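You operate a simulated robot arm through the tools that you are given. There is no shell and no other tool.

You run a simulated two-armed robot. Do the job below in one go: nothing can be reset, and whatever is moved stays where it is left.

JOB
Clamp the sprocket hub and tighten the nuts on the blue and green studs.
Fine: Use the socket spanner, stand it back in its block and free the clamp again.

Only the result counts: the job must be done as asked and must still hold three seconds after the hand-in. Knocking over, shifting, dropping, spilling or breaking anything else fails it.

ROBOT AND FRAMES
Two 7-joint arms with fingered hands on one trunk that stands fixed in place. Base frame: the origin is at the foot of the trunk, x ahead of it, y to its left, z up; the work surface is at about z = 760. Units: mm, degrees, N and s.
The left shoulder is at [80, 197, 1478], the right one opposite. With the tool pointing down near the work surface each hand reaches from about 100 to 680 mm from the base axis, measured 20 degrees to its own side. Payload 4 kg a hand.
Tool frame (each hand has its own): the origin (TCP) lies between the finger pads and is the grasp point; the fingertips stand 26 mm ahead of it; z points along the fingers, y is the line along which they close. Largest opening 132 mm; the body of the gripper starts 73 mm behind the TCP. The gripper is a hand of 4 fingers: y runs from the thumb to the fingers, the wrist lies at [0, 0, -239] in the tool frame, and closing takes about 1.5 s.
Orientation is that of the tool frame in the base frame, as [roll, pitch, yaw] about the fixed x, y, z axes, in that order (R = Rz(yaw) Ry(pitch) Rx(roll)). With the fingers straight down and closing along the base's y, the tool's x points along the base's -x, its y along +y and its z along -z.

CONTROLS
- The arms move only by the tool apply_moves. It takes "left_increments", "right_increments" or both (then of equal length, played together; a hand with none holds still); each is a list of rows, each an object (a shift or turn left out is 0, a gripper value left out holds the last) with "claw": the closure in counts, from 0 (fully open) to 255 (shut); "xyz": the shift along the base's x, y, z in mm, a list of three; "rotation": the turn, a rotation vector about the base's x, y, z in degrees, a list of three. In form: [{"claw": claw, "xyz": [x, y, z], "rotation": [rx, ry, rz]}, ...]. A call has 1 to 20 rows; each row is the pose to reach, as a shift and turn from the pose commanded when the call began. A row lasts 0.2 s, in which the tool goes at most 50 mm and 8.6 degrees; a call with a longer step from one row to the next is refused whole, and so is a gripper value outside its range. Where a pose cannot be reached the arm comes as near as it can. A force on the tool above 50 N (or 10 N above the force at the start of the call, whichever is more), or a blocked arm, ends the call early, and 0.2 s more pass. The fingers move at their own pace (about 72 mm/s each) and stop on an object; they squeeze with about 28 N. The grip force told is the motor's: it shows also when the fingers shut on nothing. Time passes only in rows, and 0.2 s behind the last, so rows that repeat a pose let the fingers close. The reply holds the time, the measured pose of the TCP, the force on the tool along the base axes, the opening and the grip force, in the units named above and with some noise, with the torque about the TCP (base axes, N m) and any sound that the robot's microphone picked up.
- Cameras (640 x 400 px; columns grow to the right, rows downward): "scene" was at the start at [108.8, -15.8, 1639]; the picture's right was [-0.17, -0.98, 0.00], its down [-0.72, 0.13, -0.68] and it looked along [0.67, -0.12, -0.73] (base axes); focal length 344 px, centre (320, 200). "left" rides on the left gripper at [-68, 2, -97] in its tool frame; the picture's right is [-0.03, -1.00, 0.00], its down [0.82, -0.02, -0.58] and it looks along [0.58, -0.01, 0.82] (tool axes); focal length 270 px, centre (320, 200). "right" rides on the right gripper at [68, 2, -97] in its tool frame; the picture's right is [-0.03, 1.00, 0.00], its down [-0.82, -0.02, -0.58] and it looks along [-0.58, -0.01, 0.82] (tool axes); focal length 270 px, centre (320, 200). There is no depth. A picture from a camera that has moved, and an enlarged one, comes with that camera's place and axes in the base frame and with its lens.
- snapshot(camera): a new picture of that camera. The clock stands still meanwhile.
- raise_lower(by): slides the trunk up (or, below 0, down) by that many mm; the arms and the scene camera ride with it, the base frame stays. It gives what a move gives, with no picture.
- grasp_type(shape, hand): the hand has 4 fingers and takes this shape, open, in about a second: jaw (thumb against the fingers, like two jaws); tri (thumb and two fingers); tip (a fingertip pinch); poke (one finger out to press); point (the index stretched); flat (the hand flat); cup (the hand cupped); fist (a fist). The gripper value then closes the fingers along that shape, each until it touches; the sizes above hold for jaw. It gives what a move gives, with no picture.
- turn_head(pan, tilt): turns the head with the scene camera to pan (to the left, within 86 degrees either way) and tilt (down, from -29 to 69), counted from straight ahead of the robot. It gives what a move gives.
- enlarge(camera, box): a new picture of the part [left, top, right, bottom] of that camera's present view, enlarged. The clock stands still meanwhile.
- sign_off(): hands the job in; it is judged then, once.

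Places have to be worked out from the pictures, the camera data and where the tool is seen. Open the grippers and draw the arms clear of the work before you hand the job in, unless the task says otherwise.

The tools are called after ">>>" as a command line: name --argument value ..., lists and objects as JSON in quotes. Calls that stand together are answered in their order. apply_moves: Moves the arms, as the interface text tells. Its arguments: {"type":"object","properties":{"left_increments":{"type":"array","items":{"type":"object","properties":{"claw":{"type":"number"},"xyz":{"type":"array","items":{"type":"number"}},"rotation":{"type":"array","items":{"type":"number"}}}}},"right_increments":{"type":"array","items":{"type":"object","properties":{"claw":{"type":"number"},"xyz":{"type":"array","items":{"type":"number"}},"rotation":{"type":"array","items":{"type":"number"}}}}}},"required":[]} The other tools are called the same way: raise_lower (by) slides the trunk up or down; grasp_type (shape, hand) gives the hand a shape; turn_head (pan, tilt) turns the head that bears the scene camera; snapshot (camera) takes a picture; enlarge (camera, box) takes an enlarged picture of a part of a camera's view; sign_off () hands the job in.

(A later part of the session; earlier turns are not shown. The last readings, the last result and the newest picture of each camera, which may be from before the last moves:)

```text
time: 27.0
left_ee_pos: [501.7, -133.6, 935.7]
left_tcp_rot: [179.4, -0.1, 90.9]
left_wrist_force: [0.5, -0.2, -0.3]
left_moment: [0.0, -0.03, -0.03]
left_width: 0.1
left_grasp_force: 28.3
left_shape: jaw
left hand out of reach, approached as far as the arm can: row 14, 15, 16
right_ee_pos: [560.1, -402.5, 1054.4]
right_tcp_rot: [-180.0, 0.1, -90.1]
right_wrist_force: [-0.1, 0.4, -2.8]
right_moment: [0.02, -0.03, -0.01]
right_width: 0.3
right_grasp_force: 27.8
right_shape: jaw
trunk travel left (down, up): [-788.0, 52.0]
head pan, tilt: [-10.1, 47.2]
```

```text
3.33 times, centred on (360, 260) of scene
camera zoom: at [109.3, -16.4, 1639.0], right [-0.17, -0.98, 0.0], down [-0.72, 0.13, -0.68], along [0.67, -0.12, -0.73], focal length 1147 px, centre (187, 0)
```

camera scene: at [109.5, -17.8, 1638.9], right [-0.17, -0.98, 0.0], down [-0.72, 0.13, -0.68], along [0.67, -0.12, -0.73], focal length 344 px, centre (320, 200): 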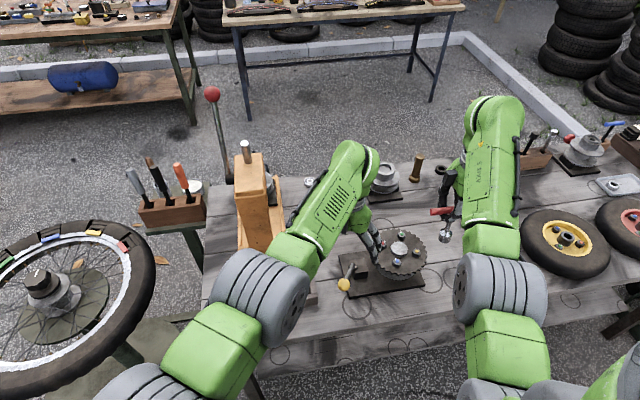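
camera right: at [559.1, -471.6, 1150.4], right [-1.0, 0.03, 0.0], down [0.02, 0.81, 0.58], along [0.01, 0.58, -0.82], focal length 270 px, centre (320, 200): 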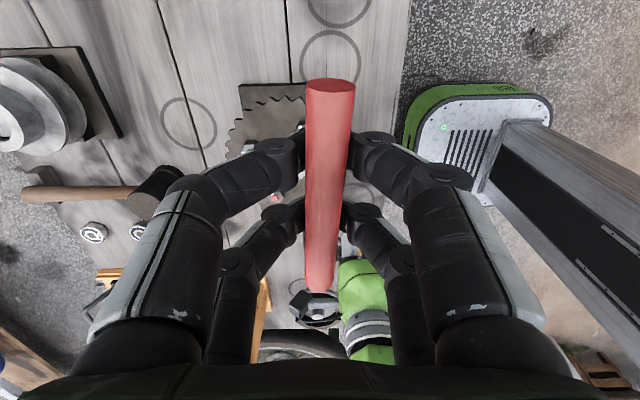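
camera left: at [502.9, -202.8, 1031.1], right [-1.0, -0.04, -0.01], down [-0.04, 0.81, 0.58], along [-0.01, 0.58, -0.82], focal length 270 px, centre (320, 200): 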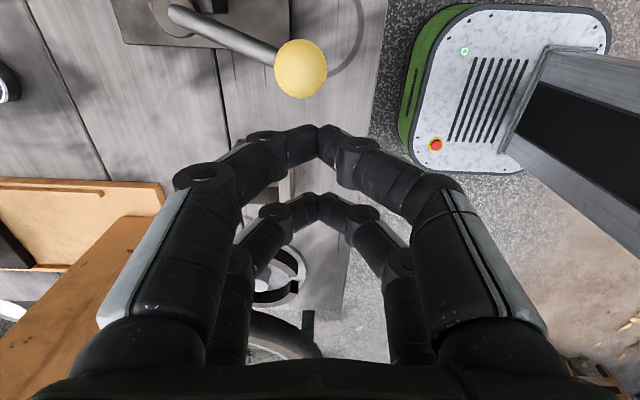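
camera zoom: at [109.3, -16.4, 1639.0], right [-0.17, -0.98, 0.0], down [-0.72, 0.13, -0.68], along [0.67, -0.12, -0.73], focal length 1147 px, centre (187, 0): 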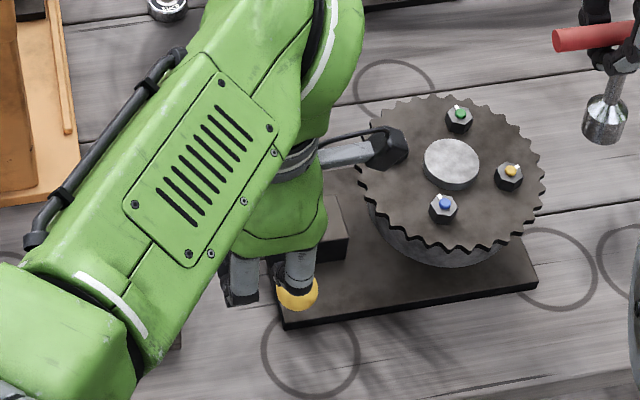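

The closed hand's flanks are at ±30 mm and the knob is at (515,-172). I shift to its +y side, ease the yaw slightly and lower beside it.

>>> apply_moves --left_increments '[{"xyz": [5, 15, 0], "rotation": [0, 0, 5]}, {"xyz": [12, 28, 0], "rotation": [0, 0, 10]}, {"xyz": [12, 28, -20], "rotation": [0, 0, 10]}, {"xyz": [12, 28, -45], "rotation": [0, 0, 10]}, {"xyz": [12, 28, -65], "rotation": [0, 0, 10]}, {"xyz": [12, 28, -80], "rotation": [0, 0, 10]}, {"xyz": [12, 28, -80], "rotation": [0, 0, 10]}]'

>>> snapshot --camera "left"

```text
time: 28.6
left_ee_pos: [513.1, -105.4, 857.5]
left_tcp_rot: [179.9, 0.1, 100.0]
left_wrist_force: [-1.0, 0.2, -1.2]
left_moment: [-0.02, -0.02, 0.01]
left_width: 0.1
left_grasp_force: 27.7
left_shape: jaw
right_ee_pos: [560.1, -403.1, 1054.3]
right_tcp_rot: [-180.0, 0.1, -90.0]
right_wrist_force: [0.2, 0.6, -1.9]
right_moment: [-0.03, -0.01, 0.02]
right_width: 0.0
right_grasp_force: 28.0
right_shape: jaw
trunk travel left (down, up): [-788.0, 52.0]
head pan, tilt: [-10.1, 47.2]
```

```text
taken
camera left: at [526.8, -173.8, 951.7], right [-0.98, -0.2, 0.0], down [-0.16, 0.8, 0.58], along [-0.11, 0.57, -0.82], focal length 270 px, centre (320, 200)
```

left: 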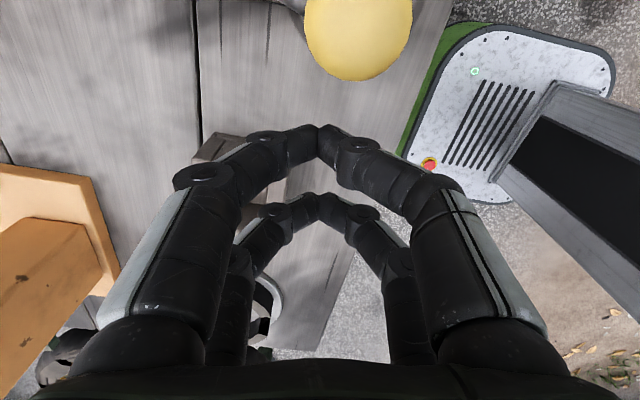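

Now I push straight toward −y in small steps; the knob's path is nearly straight there. I watch the force and any sound.

>>> apply_moves --left_increments '[{"xyz": [0, -8, -2]}, {"xyz": [0, -16, -2]}, {"xyz": [0, -22, -2]}, {"xyz": [0, -26, -2]}, {"xyz": [0, -30, -2]}, {"xyz": [0, -34, -2]}, {"xyz": [0, -38, -2]}, {"xyz": [0, -42, -2]}, {"xyz": [0, -46, -2]}, {"xyz": [0, -50, -2]}, {"xyz": [0, -54, -2]}, {"xyz": [0, -58, -2]}, {"xyz": [0, -62, -2]}]'

>>> snapshot --camera "left"

>>> enlarge --camera "scene" --box '[280, 200, 440, 320]'

```text
time: 31.4
left_ee_pos: [514.9, -168.9, 854.8]
left_tcp_rot: [179.9, -0.1, 99.9]
left_wrist_force: [0.5, 1.3, 1.6]
left_moment: [-0.02, 0.02, 0.03]
left_width: 0.1
left_grasp_force: 28.2
left_shape: jaw
right_ee_pos: [560.2, -401.8, 1054.1]
right_tcp_rot: [180.0, 0.2, -90.1]
right_wrist_force: [0.7, -0.6, -2.1]
right_moment: [-0.02, -0.01, 0.03]
right_width: 0.0
right_grasp_force: 28.4
right_shape: jaw
trunk travel left (down, up): [-788.0, 52.0]
head pan, tilt: [-10.1, 47.2]
```

```text
taken
camera left: at [526.9, -236.0, 950.0], right [-0.98, -0.2, 0.0], down [-0.16, 0.8, 0.58], along [-0.11, 0.57, -0.82], focal length 270 px, centre (320, 200)
```

left: 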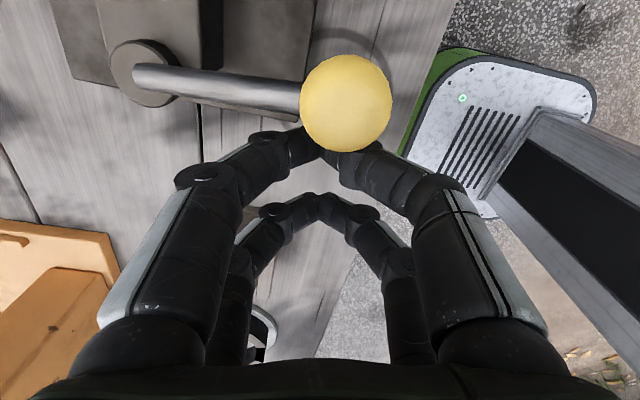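

```text
3.33 times, centred on (360, 260) of scene
camera zoom: at [108.6, -16.0, 1639.1], right [-0.17, -0.98, 0.0], down [-0.72, 0.13, -0.68], along [0.67, -0.12, -0.73], focal length 1147 px, centre (187, 0)
```

zoom: 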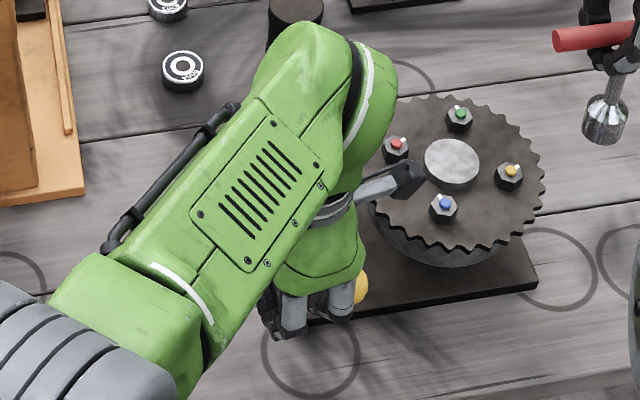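

Still nearly free, with the knob now about (513,-211). I continue another 20 mm.

>>> apply_moves --left_increments '[{"xyz": [0, -4, 0]}, {"xyz": [0, -8, 0]}, {"xyz": [0, -12, 0]}, {"xyz": [0, -16, 0]}, {"xyz": [0, -20, 0]}, {"xyz": [0, -20, 0]}]'

>>> snapshot --camera "left"

```text
time: 32.8
left_ee_pos: [513.3, -187.8, 853.8]
left_tcp_rot: [-179.9, 0.0, 100.1]
left_wrist_force: [-0.4, -0.3, -0.6]
left_moment: [0.02, 0.02, -0.01]
left_width: 0.0
left_grasp_force: 27.7
left_shape: jaw
right_ee_pos: [561.3, -401.8, 1055.1]
right_tcp_rot: [-179.9, 0.1, -90.0]
right_wrist_force: [0.0, -0.3, -1.8]
right_moment: [0.0, 0.01, -0.01]
right_width: 0.0
right_grasp_force: 28.5
right_shape: jaw
trunk travel left (down, up): [-788.0, 52.0]
head pan, tilt: [-10.1, 47.2]
```

```text
taken
camera left: at [526.5, -255.6, 949.5], right [-0.98, -0.2, 0.0], down [-0.16, 0.8, 0.58], along [-0.11, 0.57, -0.82], focal length 270 px, centre (320, 200)
```

left: 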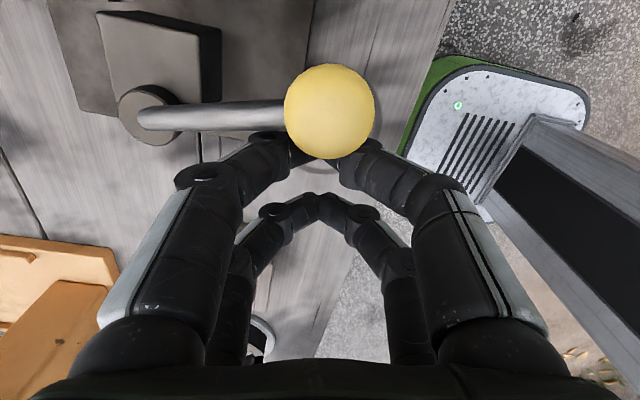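

The knob is at about (518,-227), azimuth 199°, and still light. I continue, watching for the stop or the sprocket rim.

>>> apply_moves --left_increments '[{"xyz": [0, -4, 0], "rotation": [0, 0, 2]}, {"xyz": [0, -8, 0], "rotation": [0, 0, 4]}, {"xyz": [0, -12, 0], "rotation": [0, 0, 6]}, {"xyz": [0, -16, 0], "rotation": [0, 0, 8]}, {"xyz": [0, -16, 0], "rotation": [0, 0, 8]}]'

>>> snapshot --camera "left"

>>> snapshot --camera "scene"

```text
time: 34.0
left_ee_pos: [499.1, -191.5, 861.7]
left_tcp_rot: [180.0, 0.0, 108.0]
left_wrist_force: [0.2, -0.2, 0.5]
left_moment: [0.02, 0.0, -0.01]
left_width: 0.0
left_grasp_force: 28.7
left_shape: jaw
left hand out of reach, approached as far as the arm can: row 2, 3, 4, 5
right_ee_pos: [560.9, -401.3, 1054.3]
right_tcp_rot: [179.9, 0.1, -90.0]
right_wrist_force: [0.7, -0.2, -1.5]
right_moment: [-0.01, -0.01, 0.02]
right_width: 0.0
right_grasp_force: 27.8
right_shape: jaw
trunk travel left (down, up): [-788.0, 52.0]
head pan, tilt: [-10.1, 47.2]
```

```text
taken
camera left: at [521.2, -257.6, 957.9], right [-0.94, -0.33, 0.0], down [-0.27, 0.77, 0.58], along [-0.19, 0.54, -0.82], focal length 270 px, centre (320, 200)
```

left: 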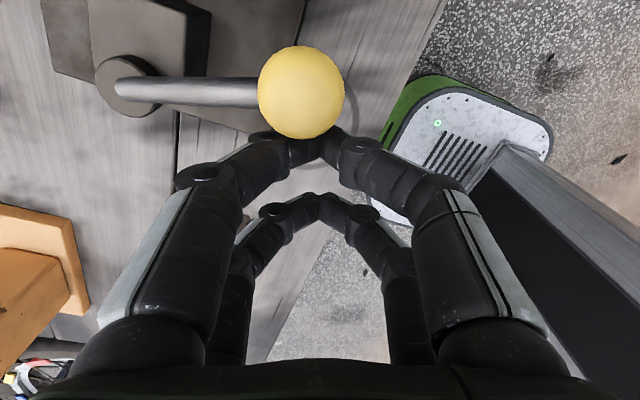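

```text
taken
camera scene: at [108.7, -15.9, 1639.1], right [-0.17, -0.98, 0.0], down [-0.72, 0.13, -0.68], along [0.67, -0.12, -0.73], focal length 344 px, centre (320, 200)
```

scene: 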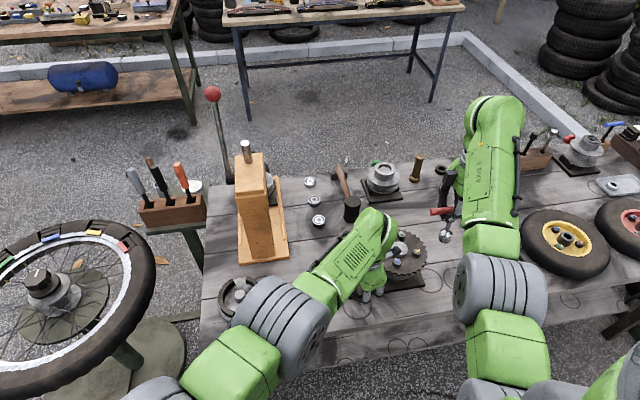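

The left arm is at its full reach: it was pulled back straight toward its shoulder, and the lever is at azimuth 203°. I'll raise both hands and lower the trunk 120 mm so the left arm gets further across.

>>> apply_moves --left_increments '[{"xyz": [0, 5, 20]}, {"xyz": [0, 10, 50]}, {"xyz": [0, 10, 85]}, {"xyz": [0, 10, 120]}, {"xyz": [0, 10, 150]}, {"xyz": [0, 10, 160]}]' --right_increments '[{"xyz": [0, 0, 15]}, {"xyz": [0, 0, 40]}, {"xyz": [0, 0, 70]}, {"xyz": [0, 0, 100]}, {"xyz": [0, 0, 120]}, {"xyz": [0, 0, 130]}]'

>>> raise_lower --by -120

>>> snapshot --camera "scene"

>>> snapshot --camera "left"

```text
time: 35.4
left_ee_pos: [498.0, -182.2, 1022.4]
left_tcp_rot: [-179.9, 0.0, 108.0]
left_wrist_force: [-0.5, -0.5, 0.0]
left_moment: [0.0, -0.03, 0.03]
left_width: 0.0
left_grasp_force: 28.6
left_shape: jaw
right_ee_pos: [560.6, -402.8, 1185.4]
right_tcp_rot: [-180.0, 0.1, -90.0]
right_wrist_force: [-0.5, -0.7, -2.5]
right_moment: [-0.02, -0.02, 0.0]
right_width: 0.0
right_grasp_force: 27.6
right_shape: jaw
trunk travel left (down, up): [-788.0, 52.0]
head pan, tilt: [-10.1, 47.2]
```

```text
time: 36.9
left_ee_pos: [500.2, -182.8, 901.5]
left_tcp_rot: [-180.0, -0.1, 108.0]
left_wrist_force: [0.4, -0.4, -0.1]
left_moment: [-0.02, -0.01, 0.0]
left_width: 0.3
left_grasp_force: 27.5
left_shape: jaw
right_ee_pos: [560.5, -403.0, 1065.5]
right_tcp_rot: [-180.0, 0.1, -89.9]
right_wrist_force: [-0.5, 0.4, -2.8]
right_moment: [0.01, 0.01, 0.03]
right_width: 0.5
right_grasp_force: 28.2
right_shape: jaw
trunk travel left (down, up): [-668.0, 172.0]
head pan, tilt: [-10.1, 47.2]
```

```text
taken
camera scene: at [109.0, -16.1, 1519.1], right [-0.17, -0.98, 0.0], down [-0.72, 0.13, -0.68], along [0.67, -0.12, -0.73], focal length 344 px, centre (320, 200)
```

scene: 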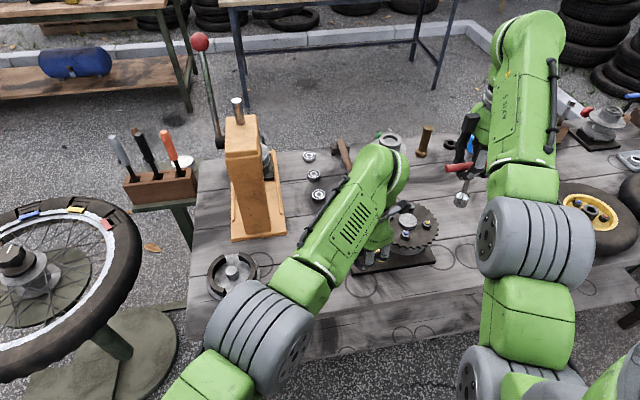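

```text
taken
camera left: at [521.5, -247.4, 997.7], right [-0.94, -0.33, 0.0], down [-0.27, 0.77, 0.58], along [-0.19, 0.54, -0.82], focal length 270 px, centre (320, 200)
```

left: 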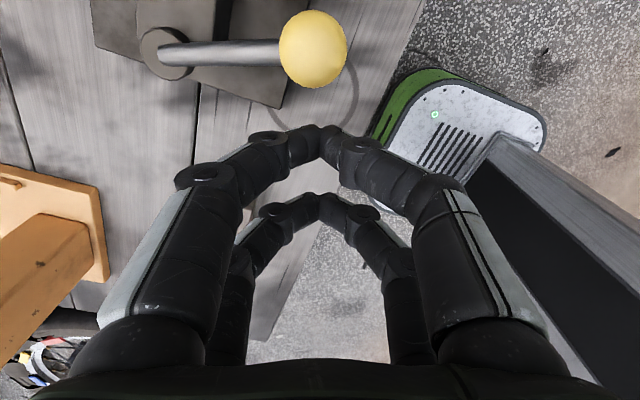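

The lever is unchanged at azimuth ~203°, and the left hand now has reach to spare. I lower behind the knob and continue along the arc to about 210°.

>>> apply_moves --left_increments '[{"xyz": [0, 0, -20]}, {"xyz": [0, 0, -38]}, {"xyz": [0, 0, -48]}, {"xyz": [1, -5, -48], "rotation": [0, 0, 1]}, {"xyz": [2, -10, -48], "rotation": [0, 0, 3]}, {"xyz": [2, -14, -48], "rotation": [0, 0, 5]}, {"xyz": [2, -18, -48], "rotation": [0, 0, 7]}, {"xyz": [2, -23, -48], "rotation": [0, 0, 9]}, {"xyz": [2, -23, -48], "rotation": [0, 0, 9]}]'

>>> snapshot --camera "left"

>>> enlarge --camera "scene" --box '[330, 180, 470, 290]'

```text
time: 38.9
left_ee_pos: [502.0, -203.5, 853.7]
left_tcp_rot: [-180.0, 0.0, 117.1]
left_wrist_force: [-0.6, 2.2, -0.4]
left_moment: [0.01, 0.03, 0.06]
left_width: 0.0
left_grasp_force: 28.4
left_shape: jaw
right_ee_pos: [561.7, -401.6, 1065.3]
right_tcp_rot: [179.9, 0.1, -89.9]
right_wrist_force: [-0.3, 0.3, -2.3]
right_moment: [0.0, -0.01, 0.01]
right_width: 0.0
right_grasp_force: 27.7
right_shape: jaw
trunk travel left (down, up): [-668.0, 172.0]
head pan, tilt: [-10.1, 47.2]
```

```text
taken
camera left: at [533.6, -265.8, 949.5], right [-0.88, -0.48, 0.0], down [-0.39, 0.72, 0.58], along [-0.28, 0.51, -0.82], focal length 270 px, centre (320, 200)
```

left: 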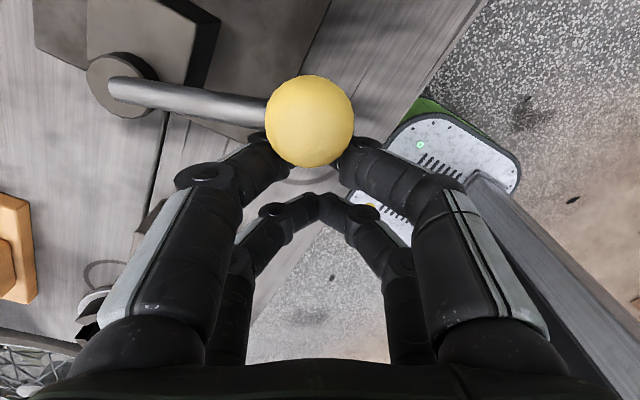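

```text
3.64 times, centred on (400, 235) of scene
camera zoom: at [109.2, -15.8, 1519.0], right [-0.17, -0.98, 0.0], down [-0.72, 0.13, -0.68], along [0.67, -0.12, -0.73], focal length 1252 px, centre (29, 73)
```

zoom: 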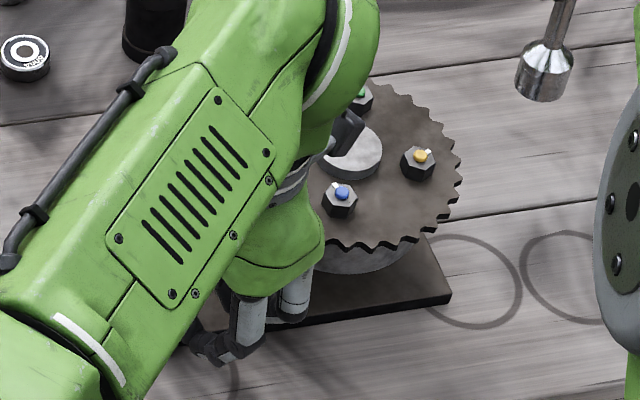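

The knob is near azimuth 205–208° with only about 2 N. I push on another 12 mm.

>>> apply_moves --left_increments '[{"xyz": [0, -3, 0], "rotation": [0, 0, 1]}, {"xyz": [0, -6, 0], "rotation": [0, 0, 2]}, {"xyz": [1, -9, 0], "rotation": [0, 0, 4]}, {"xyz": [1, -12, 0], "rotation": [0, 0, 5]}, {"xyz": [1, -12, 0], "rotation": [0, 0, 5]}]'

>>> snapshot --camera "left"

```text
time: 40.1
left_ee_pos: [501.8, -213.1, 853.7]
left_tcp_rot: [-179.9, -0.1, 122.1]
left_wrist_force: [-3.8, 15.6, -2.1]
left_moment: [0.11, 0.08, 0.3]
left_width: 0.0
left_grasp_force: 28.0
left_shape: jaw
right_ee_pos: [560.5, -398.7, 1064.9]
right_tcp_rot: [180.0, 0.0, -90.1]
right_wrist_force: [-0.4, -0.3, -2.3]
right_moment: [0.0, 0.01, -0.03]
right_width: 0.0
right_grasp_force: 28.0
right_shape: jaw
trunk travel left (down, up): [-668.0, 172.0]
head pan, tilt: [-10.1, 47.2]
```

```text
taken
camera left: at [539.3, -272.1, 948.8], right [-0.83, -0.55, 0.0], down [-0.45, 0.68, 0.58], along [-0.32, 0.48, -0.82], focal length 270 px, centre (320, 200)
```

left: 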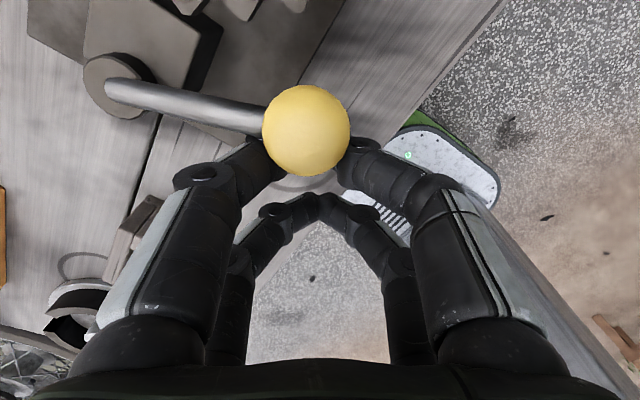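

Force has risen to about 16 N with the knob near 208°. I push a few mm more to tell whether this is a stop or clamping resistance.

>>> apply_moves --left_increments '[{"xyz": [0.5, -2, 0]}, {"xyz": [1, -4, 0]}, {"xyz": [1, -4, 0]}]'

>>> snapshot --camera "left"

```text
time: 40.9
left_ee_pos: [502.1, -214.6, 853.0]
left_tcp_rot: [-179.8, -0.1, 122.0]
left_wrist_force: [-10.1, 29.1, -6.5]
left_moment: [0.22, 0.18, 0.62]
left_width: 0.0
left_grasp_force: 27.9
left_shape: jaw
right_ee_pos: [560.5, -398.0, 1066.7]
right_tcp_rot: [-180.0, 0.0, -89.9]
right_wrist_force: [0.6, 0.3, -1.5]
right_moment: [-0.03, 0.01, -0.02]
right_width: 0.1
right_grasp_force: 28.2
right_shape: jaw
trunk travel left (down, up): [-668.0, 172.0]
head pan, tilt: [-10.1, 47.2]
```

```text
taken
camera left: at [539.6, -273.8, 948.6], right [-0.83, -0.55, 0.0], down [-0.45, 0.68, 0.58], along [-0.32, 0.48, -0.82], focal length 270 px, centre (320, 200)
```

left: 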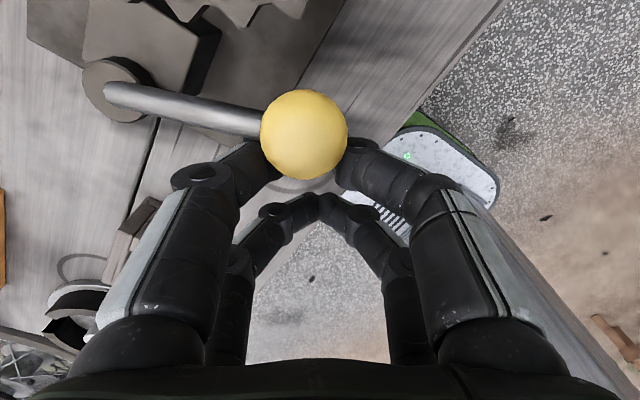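

The knob no longer moves while force climbs to 29 N, so this is the end stop: 150° was open and about 210° is clamped. I back off, raise the left hand, and look at the lever and hub.

>>> apply_moves --left_increments '[{"xyz": [0, 5, 0]}, {"xyz": [-2, 20, 0]}, {"xyz": [-4, 40, 5]}, {"xyz": [-6, 60, 30]}, {"xyz": [-10, 85, 65]}, {"xyz": [-15, 110, 100]}, {"xyz": [-20, 140, 130], "rotation": [0, 0, 6]}, {"xyz": [-25, 175, 160], "rotation": [0, 0, 12]}, {"xyz": [-30, 210, 180], "rotation": [0, 0, 18]}, {"xyz": [-30, 250, 190], "rotation": [0, 0, 24]}, {"xyz": [-30, 290, 190], "rotation": [0, 0, 30]}]'

>>> snapshot --camera "scene"

>>> enlarge --camera "scene" --box '[320, 160, 480, 280]'

```text
time: 43.3
left_ee_pos: [507.4, 54.6, 1013.4]
left_tcp_rot: [-179.9, 0.2, 152.1]
left_wrist_force: [0.3, -0.4, 0.2]
left_moment: [0.01, -0.02, 0.01]
left_width: 0.0
left_grasp_force: 27.6
left_shape: jaw
left hand out of reach, approached as far as the arm can: row 9, 10, 11
right_ee_pos: [560.6, -401.3, 1064.5]
right_tcp_rot: [-180.0, 0.0, -90.0]
right_wrist_force: [-0.1, 0.4, -2.1]
right_moment: [-0.01, -0.03, -0.02]
right_width: 0.0
right_grasp_force: 28.0
right_shape: jaw
trunk travel left (down, up): [-668.0, 172.0]
head pan, tilt: [-10.1, 47.2]
```

```text
taken
camera scene: at [108.9, -14.0, 1519.1], right [-0.17, -0.98, 0.0], down [-0.72, 0.13, -0.68], along [0.67, -0.12, -0.73], focal length 344 px, centre (320, 200)
```

scene: 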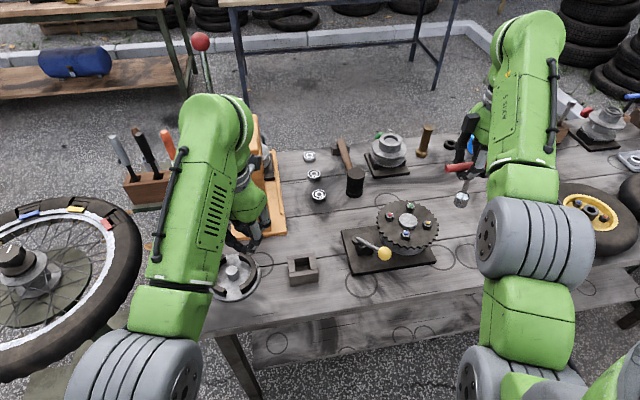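

```text
3.33 times, centred on (400, 220) of scene
camera zoom: at [108.9, -14.0, 1519.1], right [-0.17, -0.98, 0.0], down [-0.72, 0.13, -0.68], along [0.67, -0.12, -0.73], focal length 1147 px, centre (53, 133)
```

zoom: 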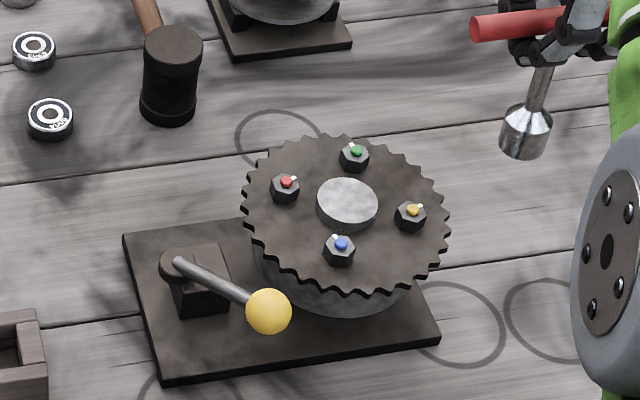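

The lever stays put at the clamped position. Before going to the nut I inspect how the spanner hangs in the hand, because the socket may be tilted or offset from the TCP.

>>> enlarge --camera "scene" --box '[435, 140, 515, 220]'

>>> enlarge --camera "right" --box '[230, 60, 410, 310]'

```text
5.00 times, centred on (475, 180) of scene
camera zoom: at [108.9, -14.0, 1519.1], right [-0.17, -0.98, 0.0], down [-0.72, 0.13, -0.68], along [0.67, -0.12, -0.73], focal length 1721 px, centre (-455, 300)
```

zoom: 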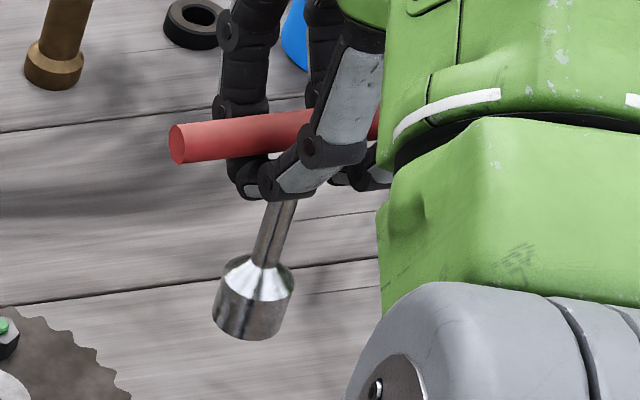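

```text
1.60 times, centred on (320, 185) of right
camera zoom: at [558.2, -469.7, 1162.2], right [-1.0, 0.03, 0.0], down [0.02, 0.82, 0.58], along [0.01, 0.58, -0.82], focal length 432 px, centre (320, 224)
```

zoom: 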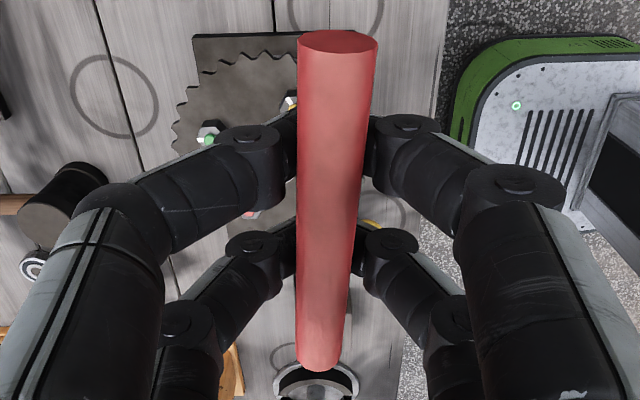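

The bar looks level but the shaft seems off vertical in this view. To get a second viewpoint I bring the spanner nearer the middle and the left camera opposite it.

>>> apply_moves --left_increments '[{"xyz": [10, -15, 8], "rotation": [0, 0, 5]}, {"xyz": [20, -30, 16], "rotation": [0, 0, 10]}, {"xyz": [30, -45, 24], "rotation": [0, 0, 15]}, {"xyz": [40, -60, 32], "rotation": [0, 0, 20]}, {"xyz": [50, -75, 40], "rotation": [0, 0, 25]}, {"xyz": [60, -90, 47], "rotation": [0, 0, 30]}, {"xyz": [70, -105, 47], "rotation": [0, 0, 35]}, {"xyz": [80, -120, 47], "rotation": [0, 0, 40]}, {"xyz": [90, -135, 47], "rotation": [0, 0, 45]}, {"xyz": [98, -145, 47], "rotation": [0, 0, 48]}]' --right_increments '[{"xyz": [-11, 20, 0]}, {"xyz": [-22, 40, 0]}, {"xyz": [-33, 65, 0]}, {"xyz": [-44, 90, 0]}, {"xyz": [-55, 115, 0]}, {"xyz": [-66, 140, 0]}, {"xyz": [-77, 165, 0]}, {"xyz": [-88, 190, 0]}, {"xyz": [-99, 215, 0]}, {"xyz": [-110, 230, 0]}]'

>>> snapshot --camera "left"

>>> snapshot --camera "scene"

```text
time: 45.5
left_ee_pos: [606.8, -93.4, 1059.6]
left_tcp_rot: [-180.0, 0.0, -160.0]
left_wrist_force: [0.8, 0.5, -0.4]
left_moment: [0.02, -0.02, 0.01]
left_width: 0.0
left_grasp_force: 27.6
left_shape: jaw
right_ee_pos: [523.8, -185.6, 1004.8]
right_tcp_rot: [-179.9, 0.0, -90.0]
right_wrist_force: [0.3, 0.2, -2.6]
right_moment: [-0.03, -0.03, 0.02]
right_width: 0.0
right_grasp_force: 28.1
right_shape: jaw
right hand out of reach, approached as far as the arm can: row 3, 4, 5, 6, 7, 8, 9, 10
trunk travel left (down, up): [-668.0, 172.0]
head pan, tilt: [-10.1, 47.2]
```

```text
taken
camera left: at [669.9, -69.8, 1155.3], right [0.37, -0.93, 0.0], down [-0.76, -0.3, 0.58], along [-0.54, -0.21, -0.82], focal length 270 px, centre (320, 200)
```

left: 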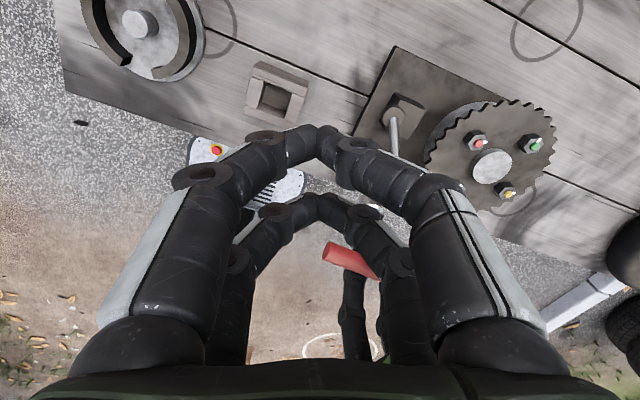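

```text
taken
camera scene: at [109.5, -16.5, 1519.0], right [-0.17, -0.98, 0.0], down [-0.72, 0.13, -0.68], along [0.67, -0.12, -0.73], focal length 344 px, centre (320, 200)
```

scene: 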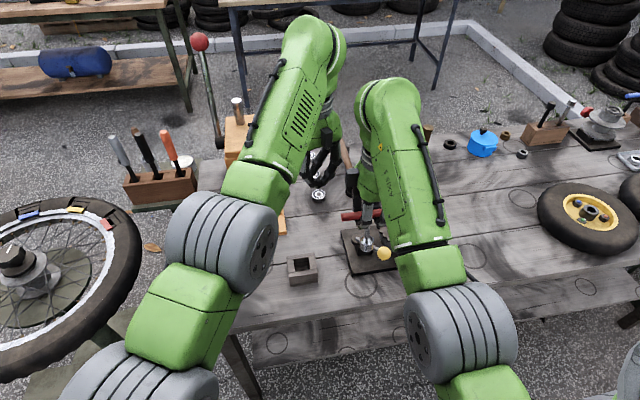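

The right arm pulled in lower than commanded because of a reach limit, but it touched nothing. I open the left fingers so the left camera can see the spanner between them.

>>> apply_moves --left_increments '[{"claw": 0}, {"claw": 0}, {"claw": 0}, {"claw": 0}, {"claw": 0}, {"claw": 0}]'

>>> snapshot --camera "left"

>>> enlarge --camera "left" --box '[280, 120, 440, 290]'

>>> enlarge --camera "scene" --box '[320, 190, 420, 280]'

```text
time: 46.9
left_ee_pos: [606.9, -94.3, 1060.6]
left_tcp_rot: [179.9, 0.0, -160.0]
left_wrist_force: [-1.6, 0.8, 0.2]
left_moment: [-0.01, 0.0, -0.01]
left_width: 131.6
left_grasp_force: 0.1
left_shape: jaw
right_ee_pos: [522.6, -186.1, 1005.3]
right_tcp_rot: [179.9, 0.0, -90.1]
right_wrist_force: [-0.1, 0.5, -2.9]
right_moment: [0.0, -0.01, 0.0]
right_width: 0.1
right_grasp_force: 27.9
right_shape: jaw
trunk travel left (down, up): [-668.0, 172.0]
head pan, tilt: [-10.1, 47.2]
```

```text
taken
camera left: at [669.7, -69.1, 1155.7], right [0.37, -0.93, 0.0], down [-0.76, -0.3, 0.58], along [-0.54, -0.21, -0.82], focal length 270 px, centre (320, 200)
```

left: 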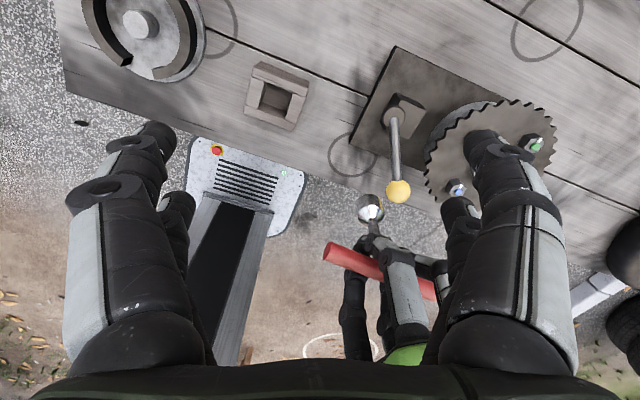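

```text
2.35 times, centred on (360, 205) of left
camera zoom: at [669.7, -69.1, 1155.7], right [0.37, -0.93, 0.0], down [-0.76, -0.3, 0.58], along [-0.54, -0.21, -0.82], focal length 636 px, centre (226, 188)
```

zoom: 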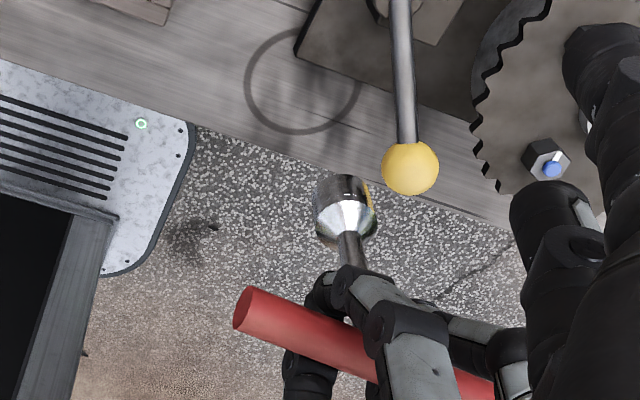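

```text
4.44 times, centred on (370, 235) of scene
camera zoom: at [109.1, -15.9, 1519.0], right [-0.17, -0.98, 0.0], down [-0.72, 0.13, -0.68], along [0.67, -0.12, -0.73], focal length 1530 px, centre (98, 44)
```

zoom: 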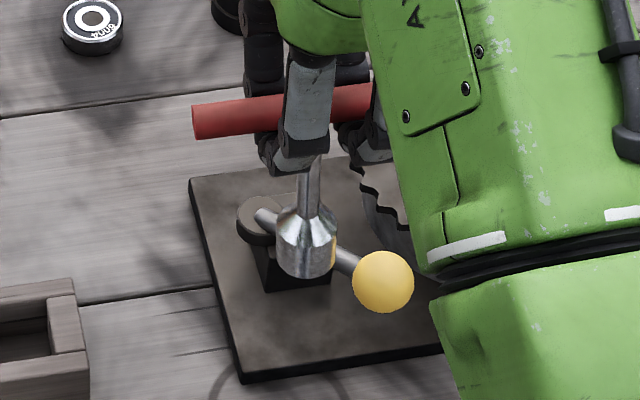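

I take tighter enlargements of the spanner from both cameras to measure the shaft's direction precisely.

>>> enlarge --camera "left" --box '[330, 180, 400, 260]'

>>> enlarge --camera "scene" --box '[340, 205, 400, 260]'

```text
5.00 times, centred on (365, 220) of left
camera zoom: at [669.7, -69.1, 1155.7], right [0.37, -0.93, 0.0], down [-0.76, -0.3, 0.58], along [-0.54, -0.21, -0.82], focal length 1351 px, centre (95, 100)
```

zoom: 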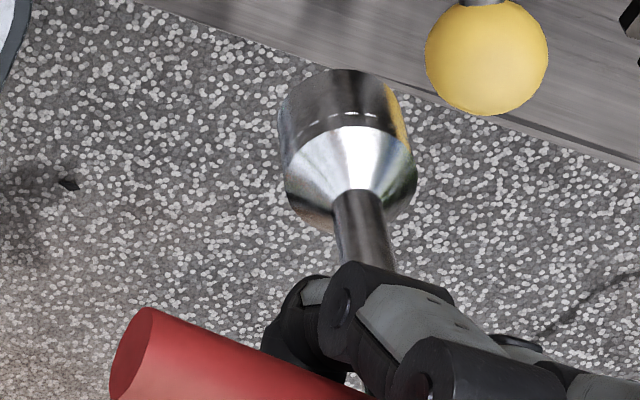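

```text
7.27 times, centred on (370, 232) of scene
camera zoom: at [109.1, -15.9, 1519.0], right [-0.17, -0.98, 0.0], down [-0.72, 0.13, -0.68], along [0.67, -0.12, -0.73], focal length 2503 px, centre (-44, -36)
```

zoom: 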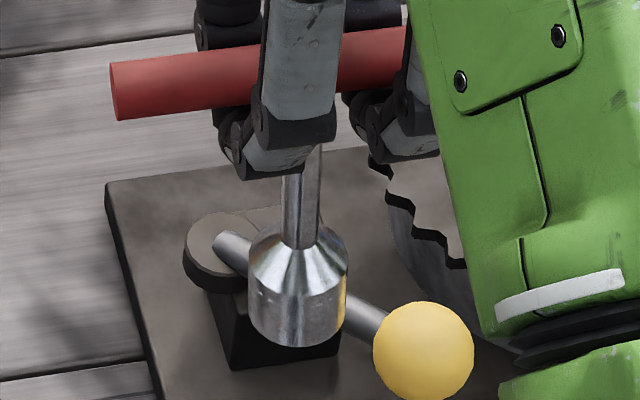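

Solving the two views, the shaft leans about 4° toward −y and 1.5° toward −x, with the socket's bottom about 113 mm below the TCP. I tilt the hand to straighten it and move it above the blue nut, with the socket about 35 mm above the stud.

>>> apply_moves --right_increments '[{"xyz": [10, -8, 8], "rotation": [1, -0.4, 0]}, {"xyz": [18, -25, 15], "rotation": [2, -0.8, 0]}, {"xyz": [26, -45, 15], "rotation": [3, -1.1, 0]}, {"xyz": [32, -70, 15], "rotation": [4, -1.5, 0]}, {"xyz": [37, -95, 15], "rotation": [4, -1.5, 0]}, {"xyz": [37.5, -110, 15], "rotation": [4, -1.5, 0]}, {"xyz": [37.5, -115.5, 15], "rotation": [4, -1.5, 0]}, {"xyz": [37.5, -115.5, 15], "rotation": [4, -1.5, 0]}]'

>>> snapshot --camera "left"

>>> enlarge --camera "scene" --box '[370, 180, 450, 260]'

```text
time: 48.7
left_ee_pos: [606.4, -93.1, 1058.3]
left_tcp_rot: [-180.0, 0.0, -160.0]
left_wrist_force: [0.1, -0.2, -0.2]
left_moment: [0.01, -0.01, 0.03]
left_width: 132.0
left_grasp_force: 0.1
left_shape: jaw
right_ee_pos: [561.8, -300.6, 1018.3]
right_tcp_rot: [-178.5, 4.0, -90.1]
right_wrist_force: [0.7, 0.2, -2.5]
right_moment: [0.01, -0.02, -0.01]
right_width: 0.1
right_grasp_force: 28.4
right_shape: jaw
trunk travel left (down, up): [-668.0, 172.0]
head pan, tilt: [-10.1, 47.2]
```

```text
taken
camera left: at [669.7, -69.1, 1155.6], right [0.37, -0.93, 0.0], down [-0.76, -0.3, 0.58], along [-0.54, -0.21, -0.82], focal length 270 px, centre (320, 200)
```

left: 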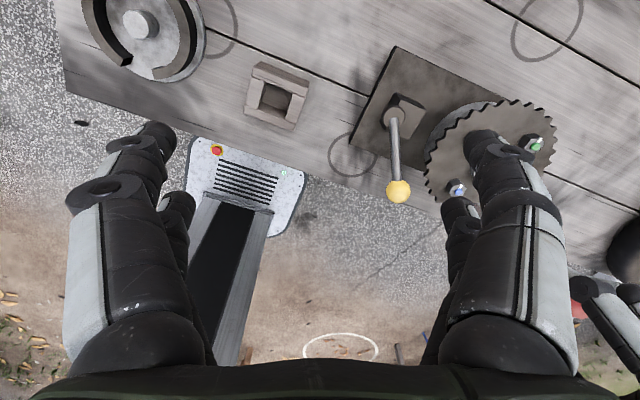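

```text
5.00 times, centred on (410, 220) of scene
camera zoom: at [109.2, -16.0, 1519.0], right [-0.17, -0.98, 0.0], down [-0.72, 0.13, -0.68], along [0.67, -0.12, -0.73], focal length 1721 px, centre (-130, 100)
```

zoom: 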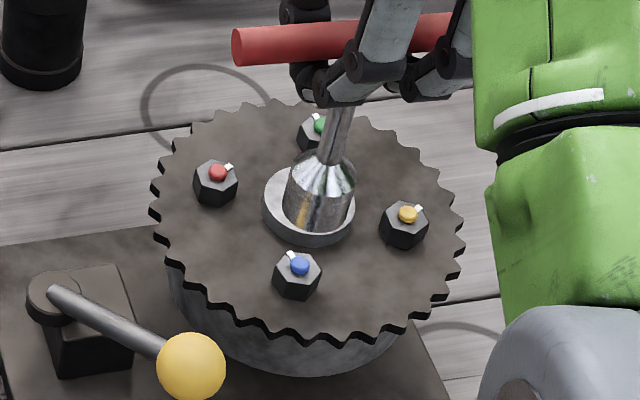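

The shaft now looks vertical, and in the scene view it lines up with the blue stud sideways. The depth direction is uncertain by a few mm, so I swing the left camera round for a second view.

>>> apply_moves --left_increments '[{"rotation": [0, 0, 7]}, {"rotation": [0, 0, 14]}, {"rotation": [0, 0, 21]}, {"rotation": [0, 0, 28]}, {"rotation": [0, 0, 35]}, {"rotation": [0, 0, 35]}]'

>>> snapshot --camera "left"

```text
time: 50.1
left_ee_pos: [605.9, -92.0, 1059.2]
left_tcp_rot: [-180.0, 0.0, -124.9]
left_wrist_force: [-0.7, 0.8, -0.8]
left_moment: [-0.02, 0.0, 0.01]
left_width: 132.0
left_grasp_force: 0.0
left_shape: jaw
right_ee_pos: [562.5, -300.8, 1020.4]
right_tcp_rot: [-178.5, 4.1, -90.0]
right_wrist_force: [-0.4, 0.2, -1.3]
right_moment: [0.02, -0.03, -0.03]
right_width: 0.0
right_grasp_force: 28.1
right_shape: jaw
trunk travel left (down, up): [-668.0, 172.0]
head pan, tilt: [-10.1, 47.2]
```

```text
taken
camera left: at [643.3, -36.5, 1155.5], right [0.83, -0.55, 0.0], down [-0.45, -0.68, 0.58], along [-0.32, -0.48, -0.82], focal length 270 px, centre (320, 200)
```

left: 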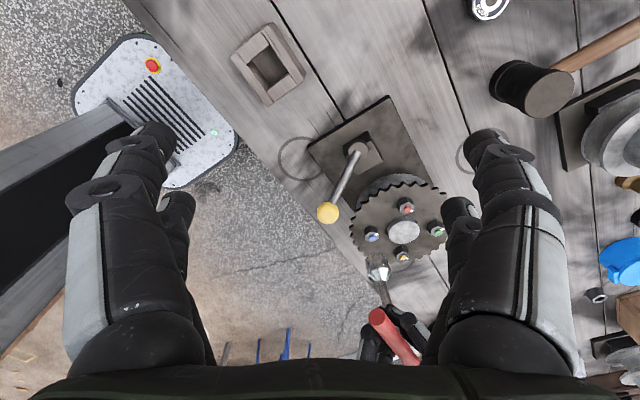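

>>> enlarge --camera "left" --box '[340, 200, 440, 320]'

```text
3.33 times, centred on (390, 260) of left
camera zoom: at [643.3, -36.5, 1155.5], right [0.83, -0.55, 0.0], down [-0.45, -0.68, 0.58], along [-0.32, -0.48, -0.82], focal length 901 px, centre (87, 0)
```

zoom: 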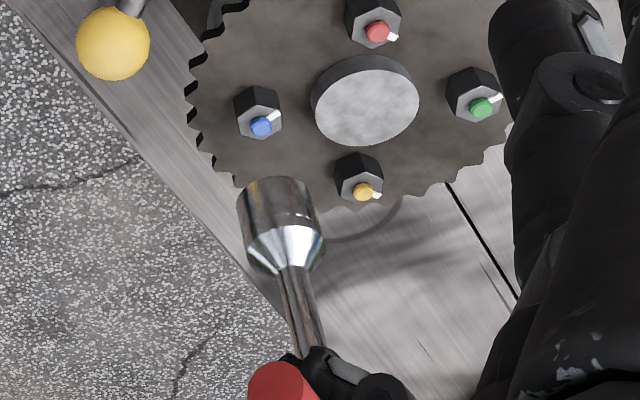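

Both views agree that the socket is aligned over the blue stud to within about 1 mm and is vertical. I lower it to just above the stud tip and re-check.

>>> apply_moves --right_increments '[{"xyz": [0.5, -0.8, -8]}, {"xyz": [0.5, -0.8, -16]}, {"xyz": [0.5, -0.8, -23]}, {"xyz": [0.5, -0.8, -28]}, {"xyz": [0.5, -0.8, -31]}, {"xyz": [0.5, -0.8, -31]}]'

>>> enlarge --camera "scene" --box '[370, 180, 450, 260]'

>>> enlarge --camera "left" --box '[340, 200, 440, 320]'

```text
time: 51.5
left_ee_pos: [606.4, -92.1, 1060.5]
left_tcp_rot: [-180.0, 0.0, -125.0]
left_wrist_force: [0.0, 1.1, -0.6]
left_moment: [-0.01, -0.01, 0.01]
left_width: 132.0
left_grasp_force: 0.0
left_shape: jaw
right_ee_pos: [562.3, -301.9, 989.4]
right_tcp_rot: [-178.5, 4.1, -90.0]
right_wrist_force: [-0.4, 0.6, -2.3]
right_moment: [0.0, -0.01, 0.01]
right_width: 0.0
right_grasp_force: 28.5
right_shape: jaw
trunk travel left (down, up): [-668.0, 172.0]
head pan, tilt: [-10.1, 47.2]
```

```text
5.00 times, centred on (410, 220) of scene
camera zoom: at [109.1, -16.0, 1519.0], right [-0.17, -0.98, 0.0], down [-0.72, 0.13, -0.68], along [0.67, -0.12, -0.73], focal length 1721 px, centre (-130, 100)
```

zoom: 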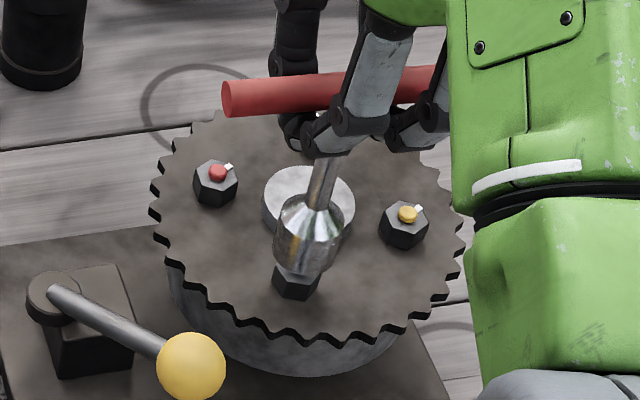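

```text
3.33 times, centred on (390, 260) of left
camera zoom: at [643.3, -36.6, 1155.4], right [0.83, -0.55, 0.0], down [-0.45, -0.68, 0.58], along [-0.32, -0.48, -0.82], focal length 901 px, centre (87, 0)
```

zoom: 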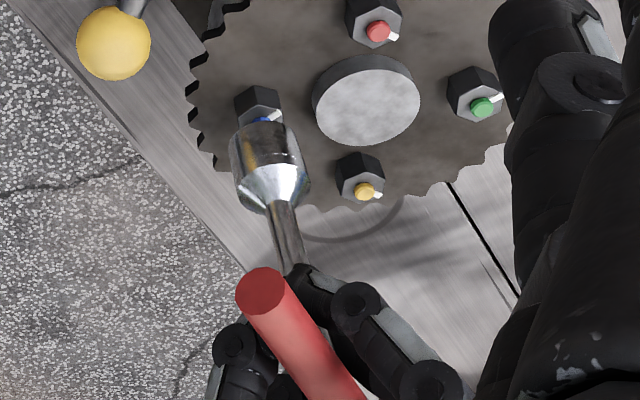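

Just above the stud, with residual offsets of about 1 mm. I nudge +1 mm in y and descend slowly, watching the force.

>>> apply_moves --right_increments '[{"xyz": [0, 1, -2]}, {"xyz": [0, 1, -4]}, {"xyz": [0, 1, -6]}, {"xyz": [0, 1, -8]}, {"xyz": [0, 1, -10]}, {"xyz": [0, 1, -12]}, {"xyz": [0, 1, -14]}, {"xyz": [0, 1, -14]}]'

>>> enlarge --camera "scene" --box '[370, 190, 440, 260]'

>>> enlarge --camera "left" --box '[350, 200, 410, 280]'

```text
time: 53.3
left_ee_pos: [606.8, -91.8, 1060.1]
left_tcp_rot: [180.0, -0.1, -125.0]
left_wrist_force: [0.3, -0.4, 0.1]
left_moment: [-0.03, 0.0, -0.01]
left_width: 132.0
left_grasp_force: 0.0
left_shape: jaw
right_ee_pos: [561.4, -300.6, 974.7]
right_tcp_rot: [-178.5, 4.1, -90.0]
right_wrist_force: [0.1, -0.4, -2.7]
right_moment: [-0.01, -0.06, 0.05]
right_width: 0.0
right_grasp_force: 28.0
right_shape: jaw
trunk travel left (down, up): [-668.0, 172.0]
head pan, tilt: [-10.1, 47.2]
```

```text
5.71 times, centred on (405, 225) of scene
camera zoom: at [109.1, -16.0, 1519.0], right [-0.17, -0.98, 0.0], down [-0.72, 0.13, -0.68], along [0.67, -0.12, -0.73], focal length 1967 px, centre (-166, 57)
```

zoom: 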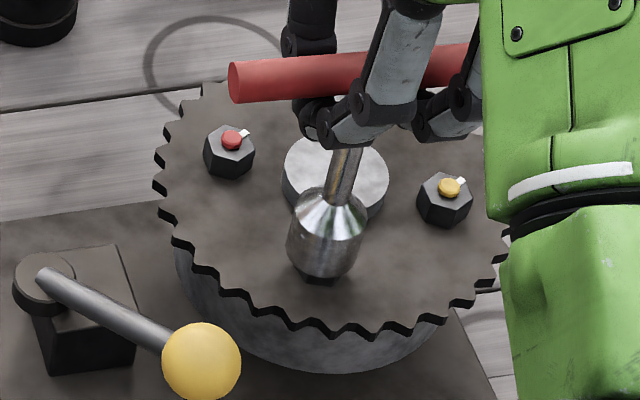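

```text
5.00 times, centred on (380, 240) of left
camera zoom: at [643.3, -36.6, 1155.4], right [0.83, -0.55, 0.0], down [-0.45, -0.68, 0.58], along [-0.32, -0.48, -0.82], focal length 1351 px, centre (20, 0)
```

zoom: 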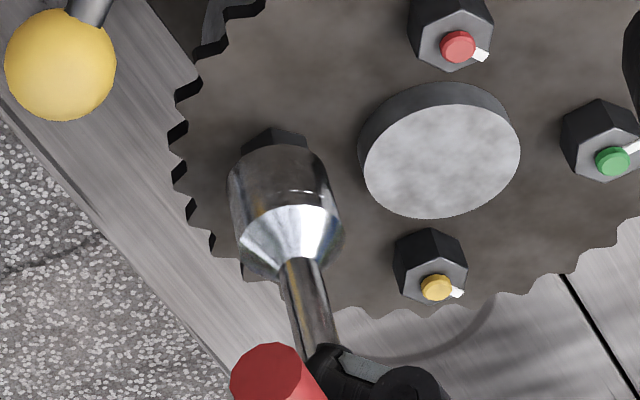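

No contact yet. I continue down in 2 mm steps.

>>> apply_moves --right_increments '[{"xyz": [0, 0, -1.5]}, {"xyz": [0, 0, -3]}, {"xyz": [0, 0, -4.5]}, {"xyz": [0, 0, -6]}]'

```text
time: 54.3
left_ee_pos: [606.9, -92.8, 1059.3]
left_tcp_rot: [180.0, 0.0, -125.1]
left_wrist_force: [-0.4, -0.4, -0.4]
left_moment: [0.01, 0.01, -0.04]
left_width: 132.1
left_grasp_force: 0.1
left_shape: jaw
right_ee_pos: [562.0, -300.1, 968.7]
right_tcp_rot: [-178.5, 4.2, -90.0]
right_wrist_force: [-0.5, 1.1, 0.2]
right_moment: [-0.02, 0.0, 0.02]
right_width: 0.0
right_grasp_force: 27.7
right_shape: jaw
trunk travel left (down, up): [-668.0, 172.0]
head pan, tilt: [-10.1, 47.2]
```

The vertical force rose by about 2.5 N, so there is slight contact. I go down 2 mm more to see whether it seats or stands on the nut.

>>> apply_moves --right_increments '[{"xyz": [0, 0, -1]}, {"xyz": [0, 0, -2]}, {"xyz": [0, 0, -2]}]'

>>> enlarge --camera "scene" --box '[370, 190, 440, 260]'

>>> enlarge --camera "left" --box '[350, 200, 410, 280]'

```text
time: 55.1
left_ee_pos: [605.7, -92.5, 1059.2]
left_tcp_rot: [-180.0, 0.1, -125.0]
left_wrist_force: [0.4, -0.4, 0.2]
left_moment: [-0.01, -0.03, 0.01]
left_width: 132.1
left_grasp_force: 0.1
left_shape: jaw
right_ee_pos: [562.6, -300.3, 967.2]
right_tcp_rot: [-178.5, 4.0, -90.0]
right_wrist_force: [-0.6, -0.5, -0.7]
right_moment: [0.0, -0.02, 0.01]
right_width: 0.0
right_grasp_force: 28.4
right_shape: jaw
trunk travel left (down, up): [-668.0, 172.0]
head pan, tilt: [-10.1, 47.2]
```

```text
5.71 times, centred on (405, 225) of scene
camera zoom: at [108.8, -15.8, 1519.0], right [-0.17, -0.98, 0.0], down [-0.72, 0.13, -0.68], along [0.67, -0.12, -0.73], focal length 1967 px, centre (-166, 57)
```

zoom: 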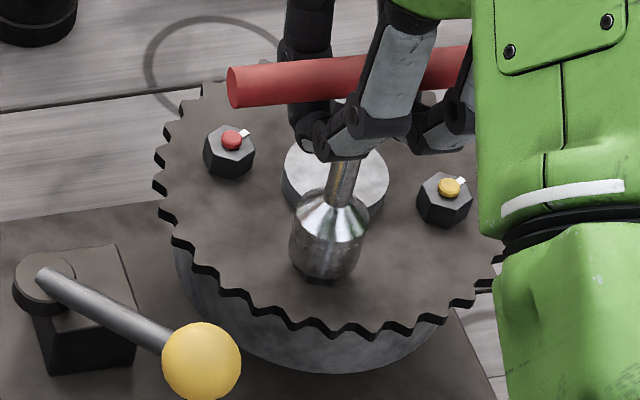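

```text
5.00 times, centred on (380, 240) of left
camera zoom: at [643.1, -36.5, 1155.5], right [0.83, -0.55, 0.0], down [-0.45, -0.68, 0.58], along [-0.32, -0.48, -0.82], focal length 1351 px, centre (20, 0)
```

zoom: 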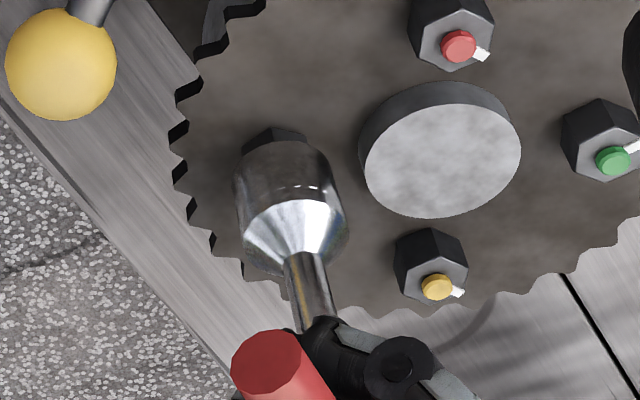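

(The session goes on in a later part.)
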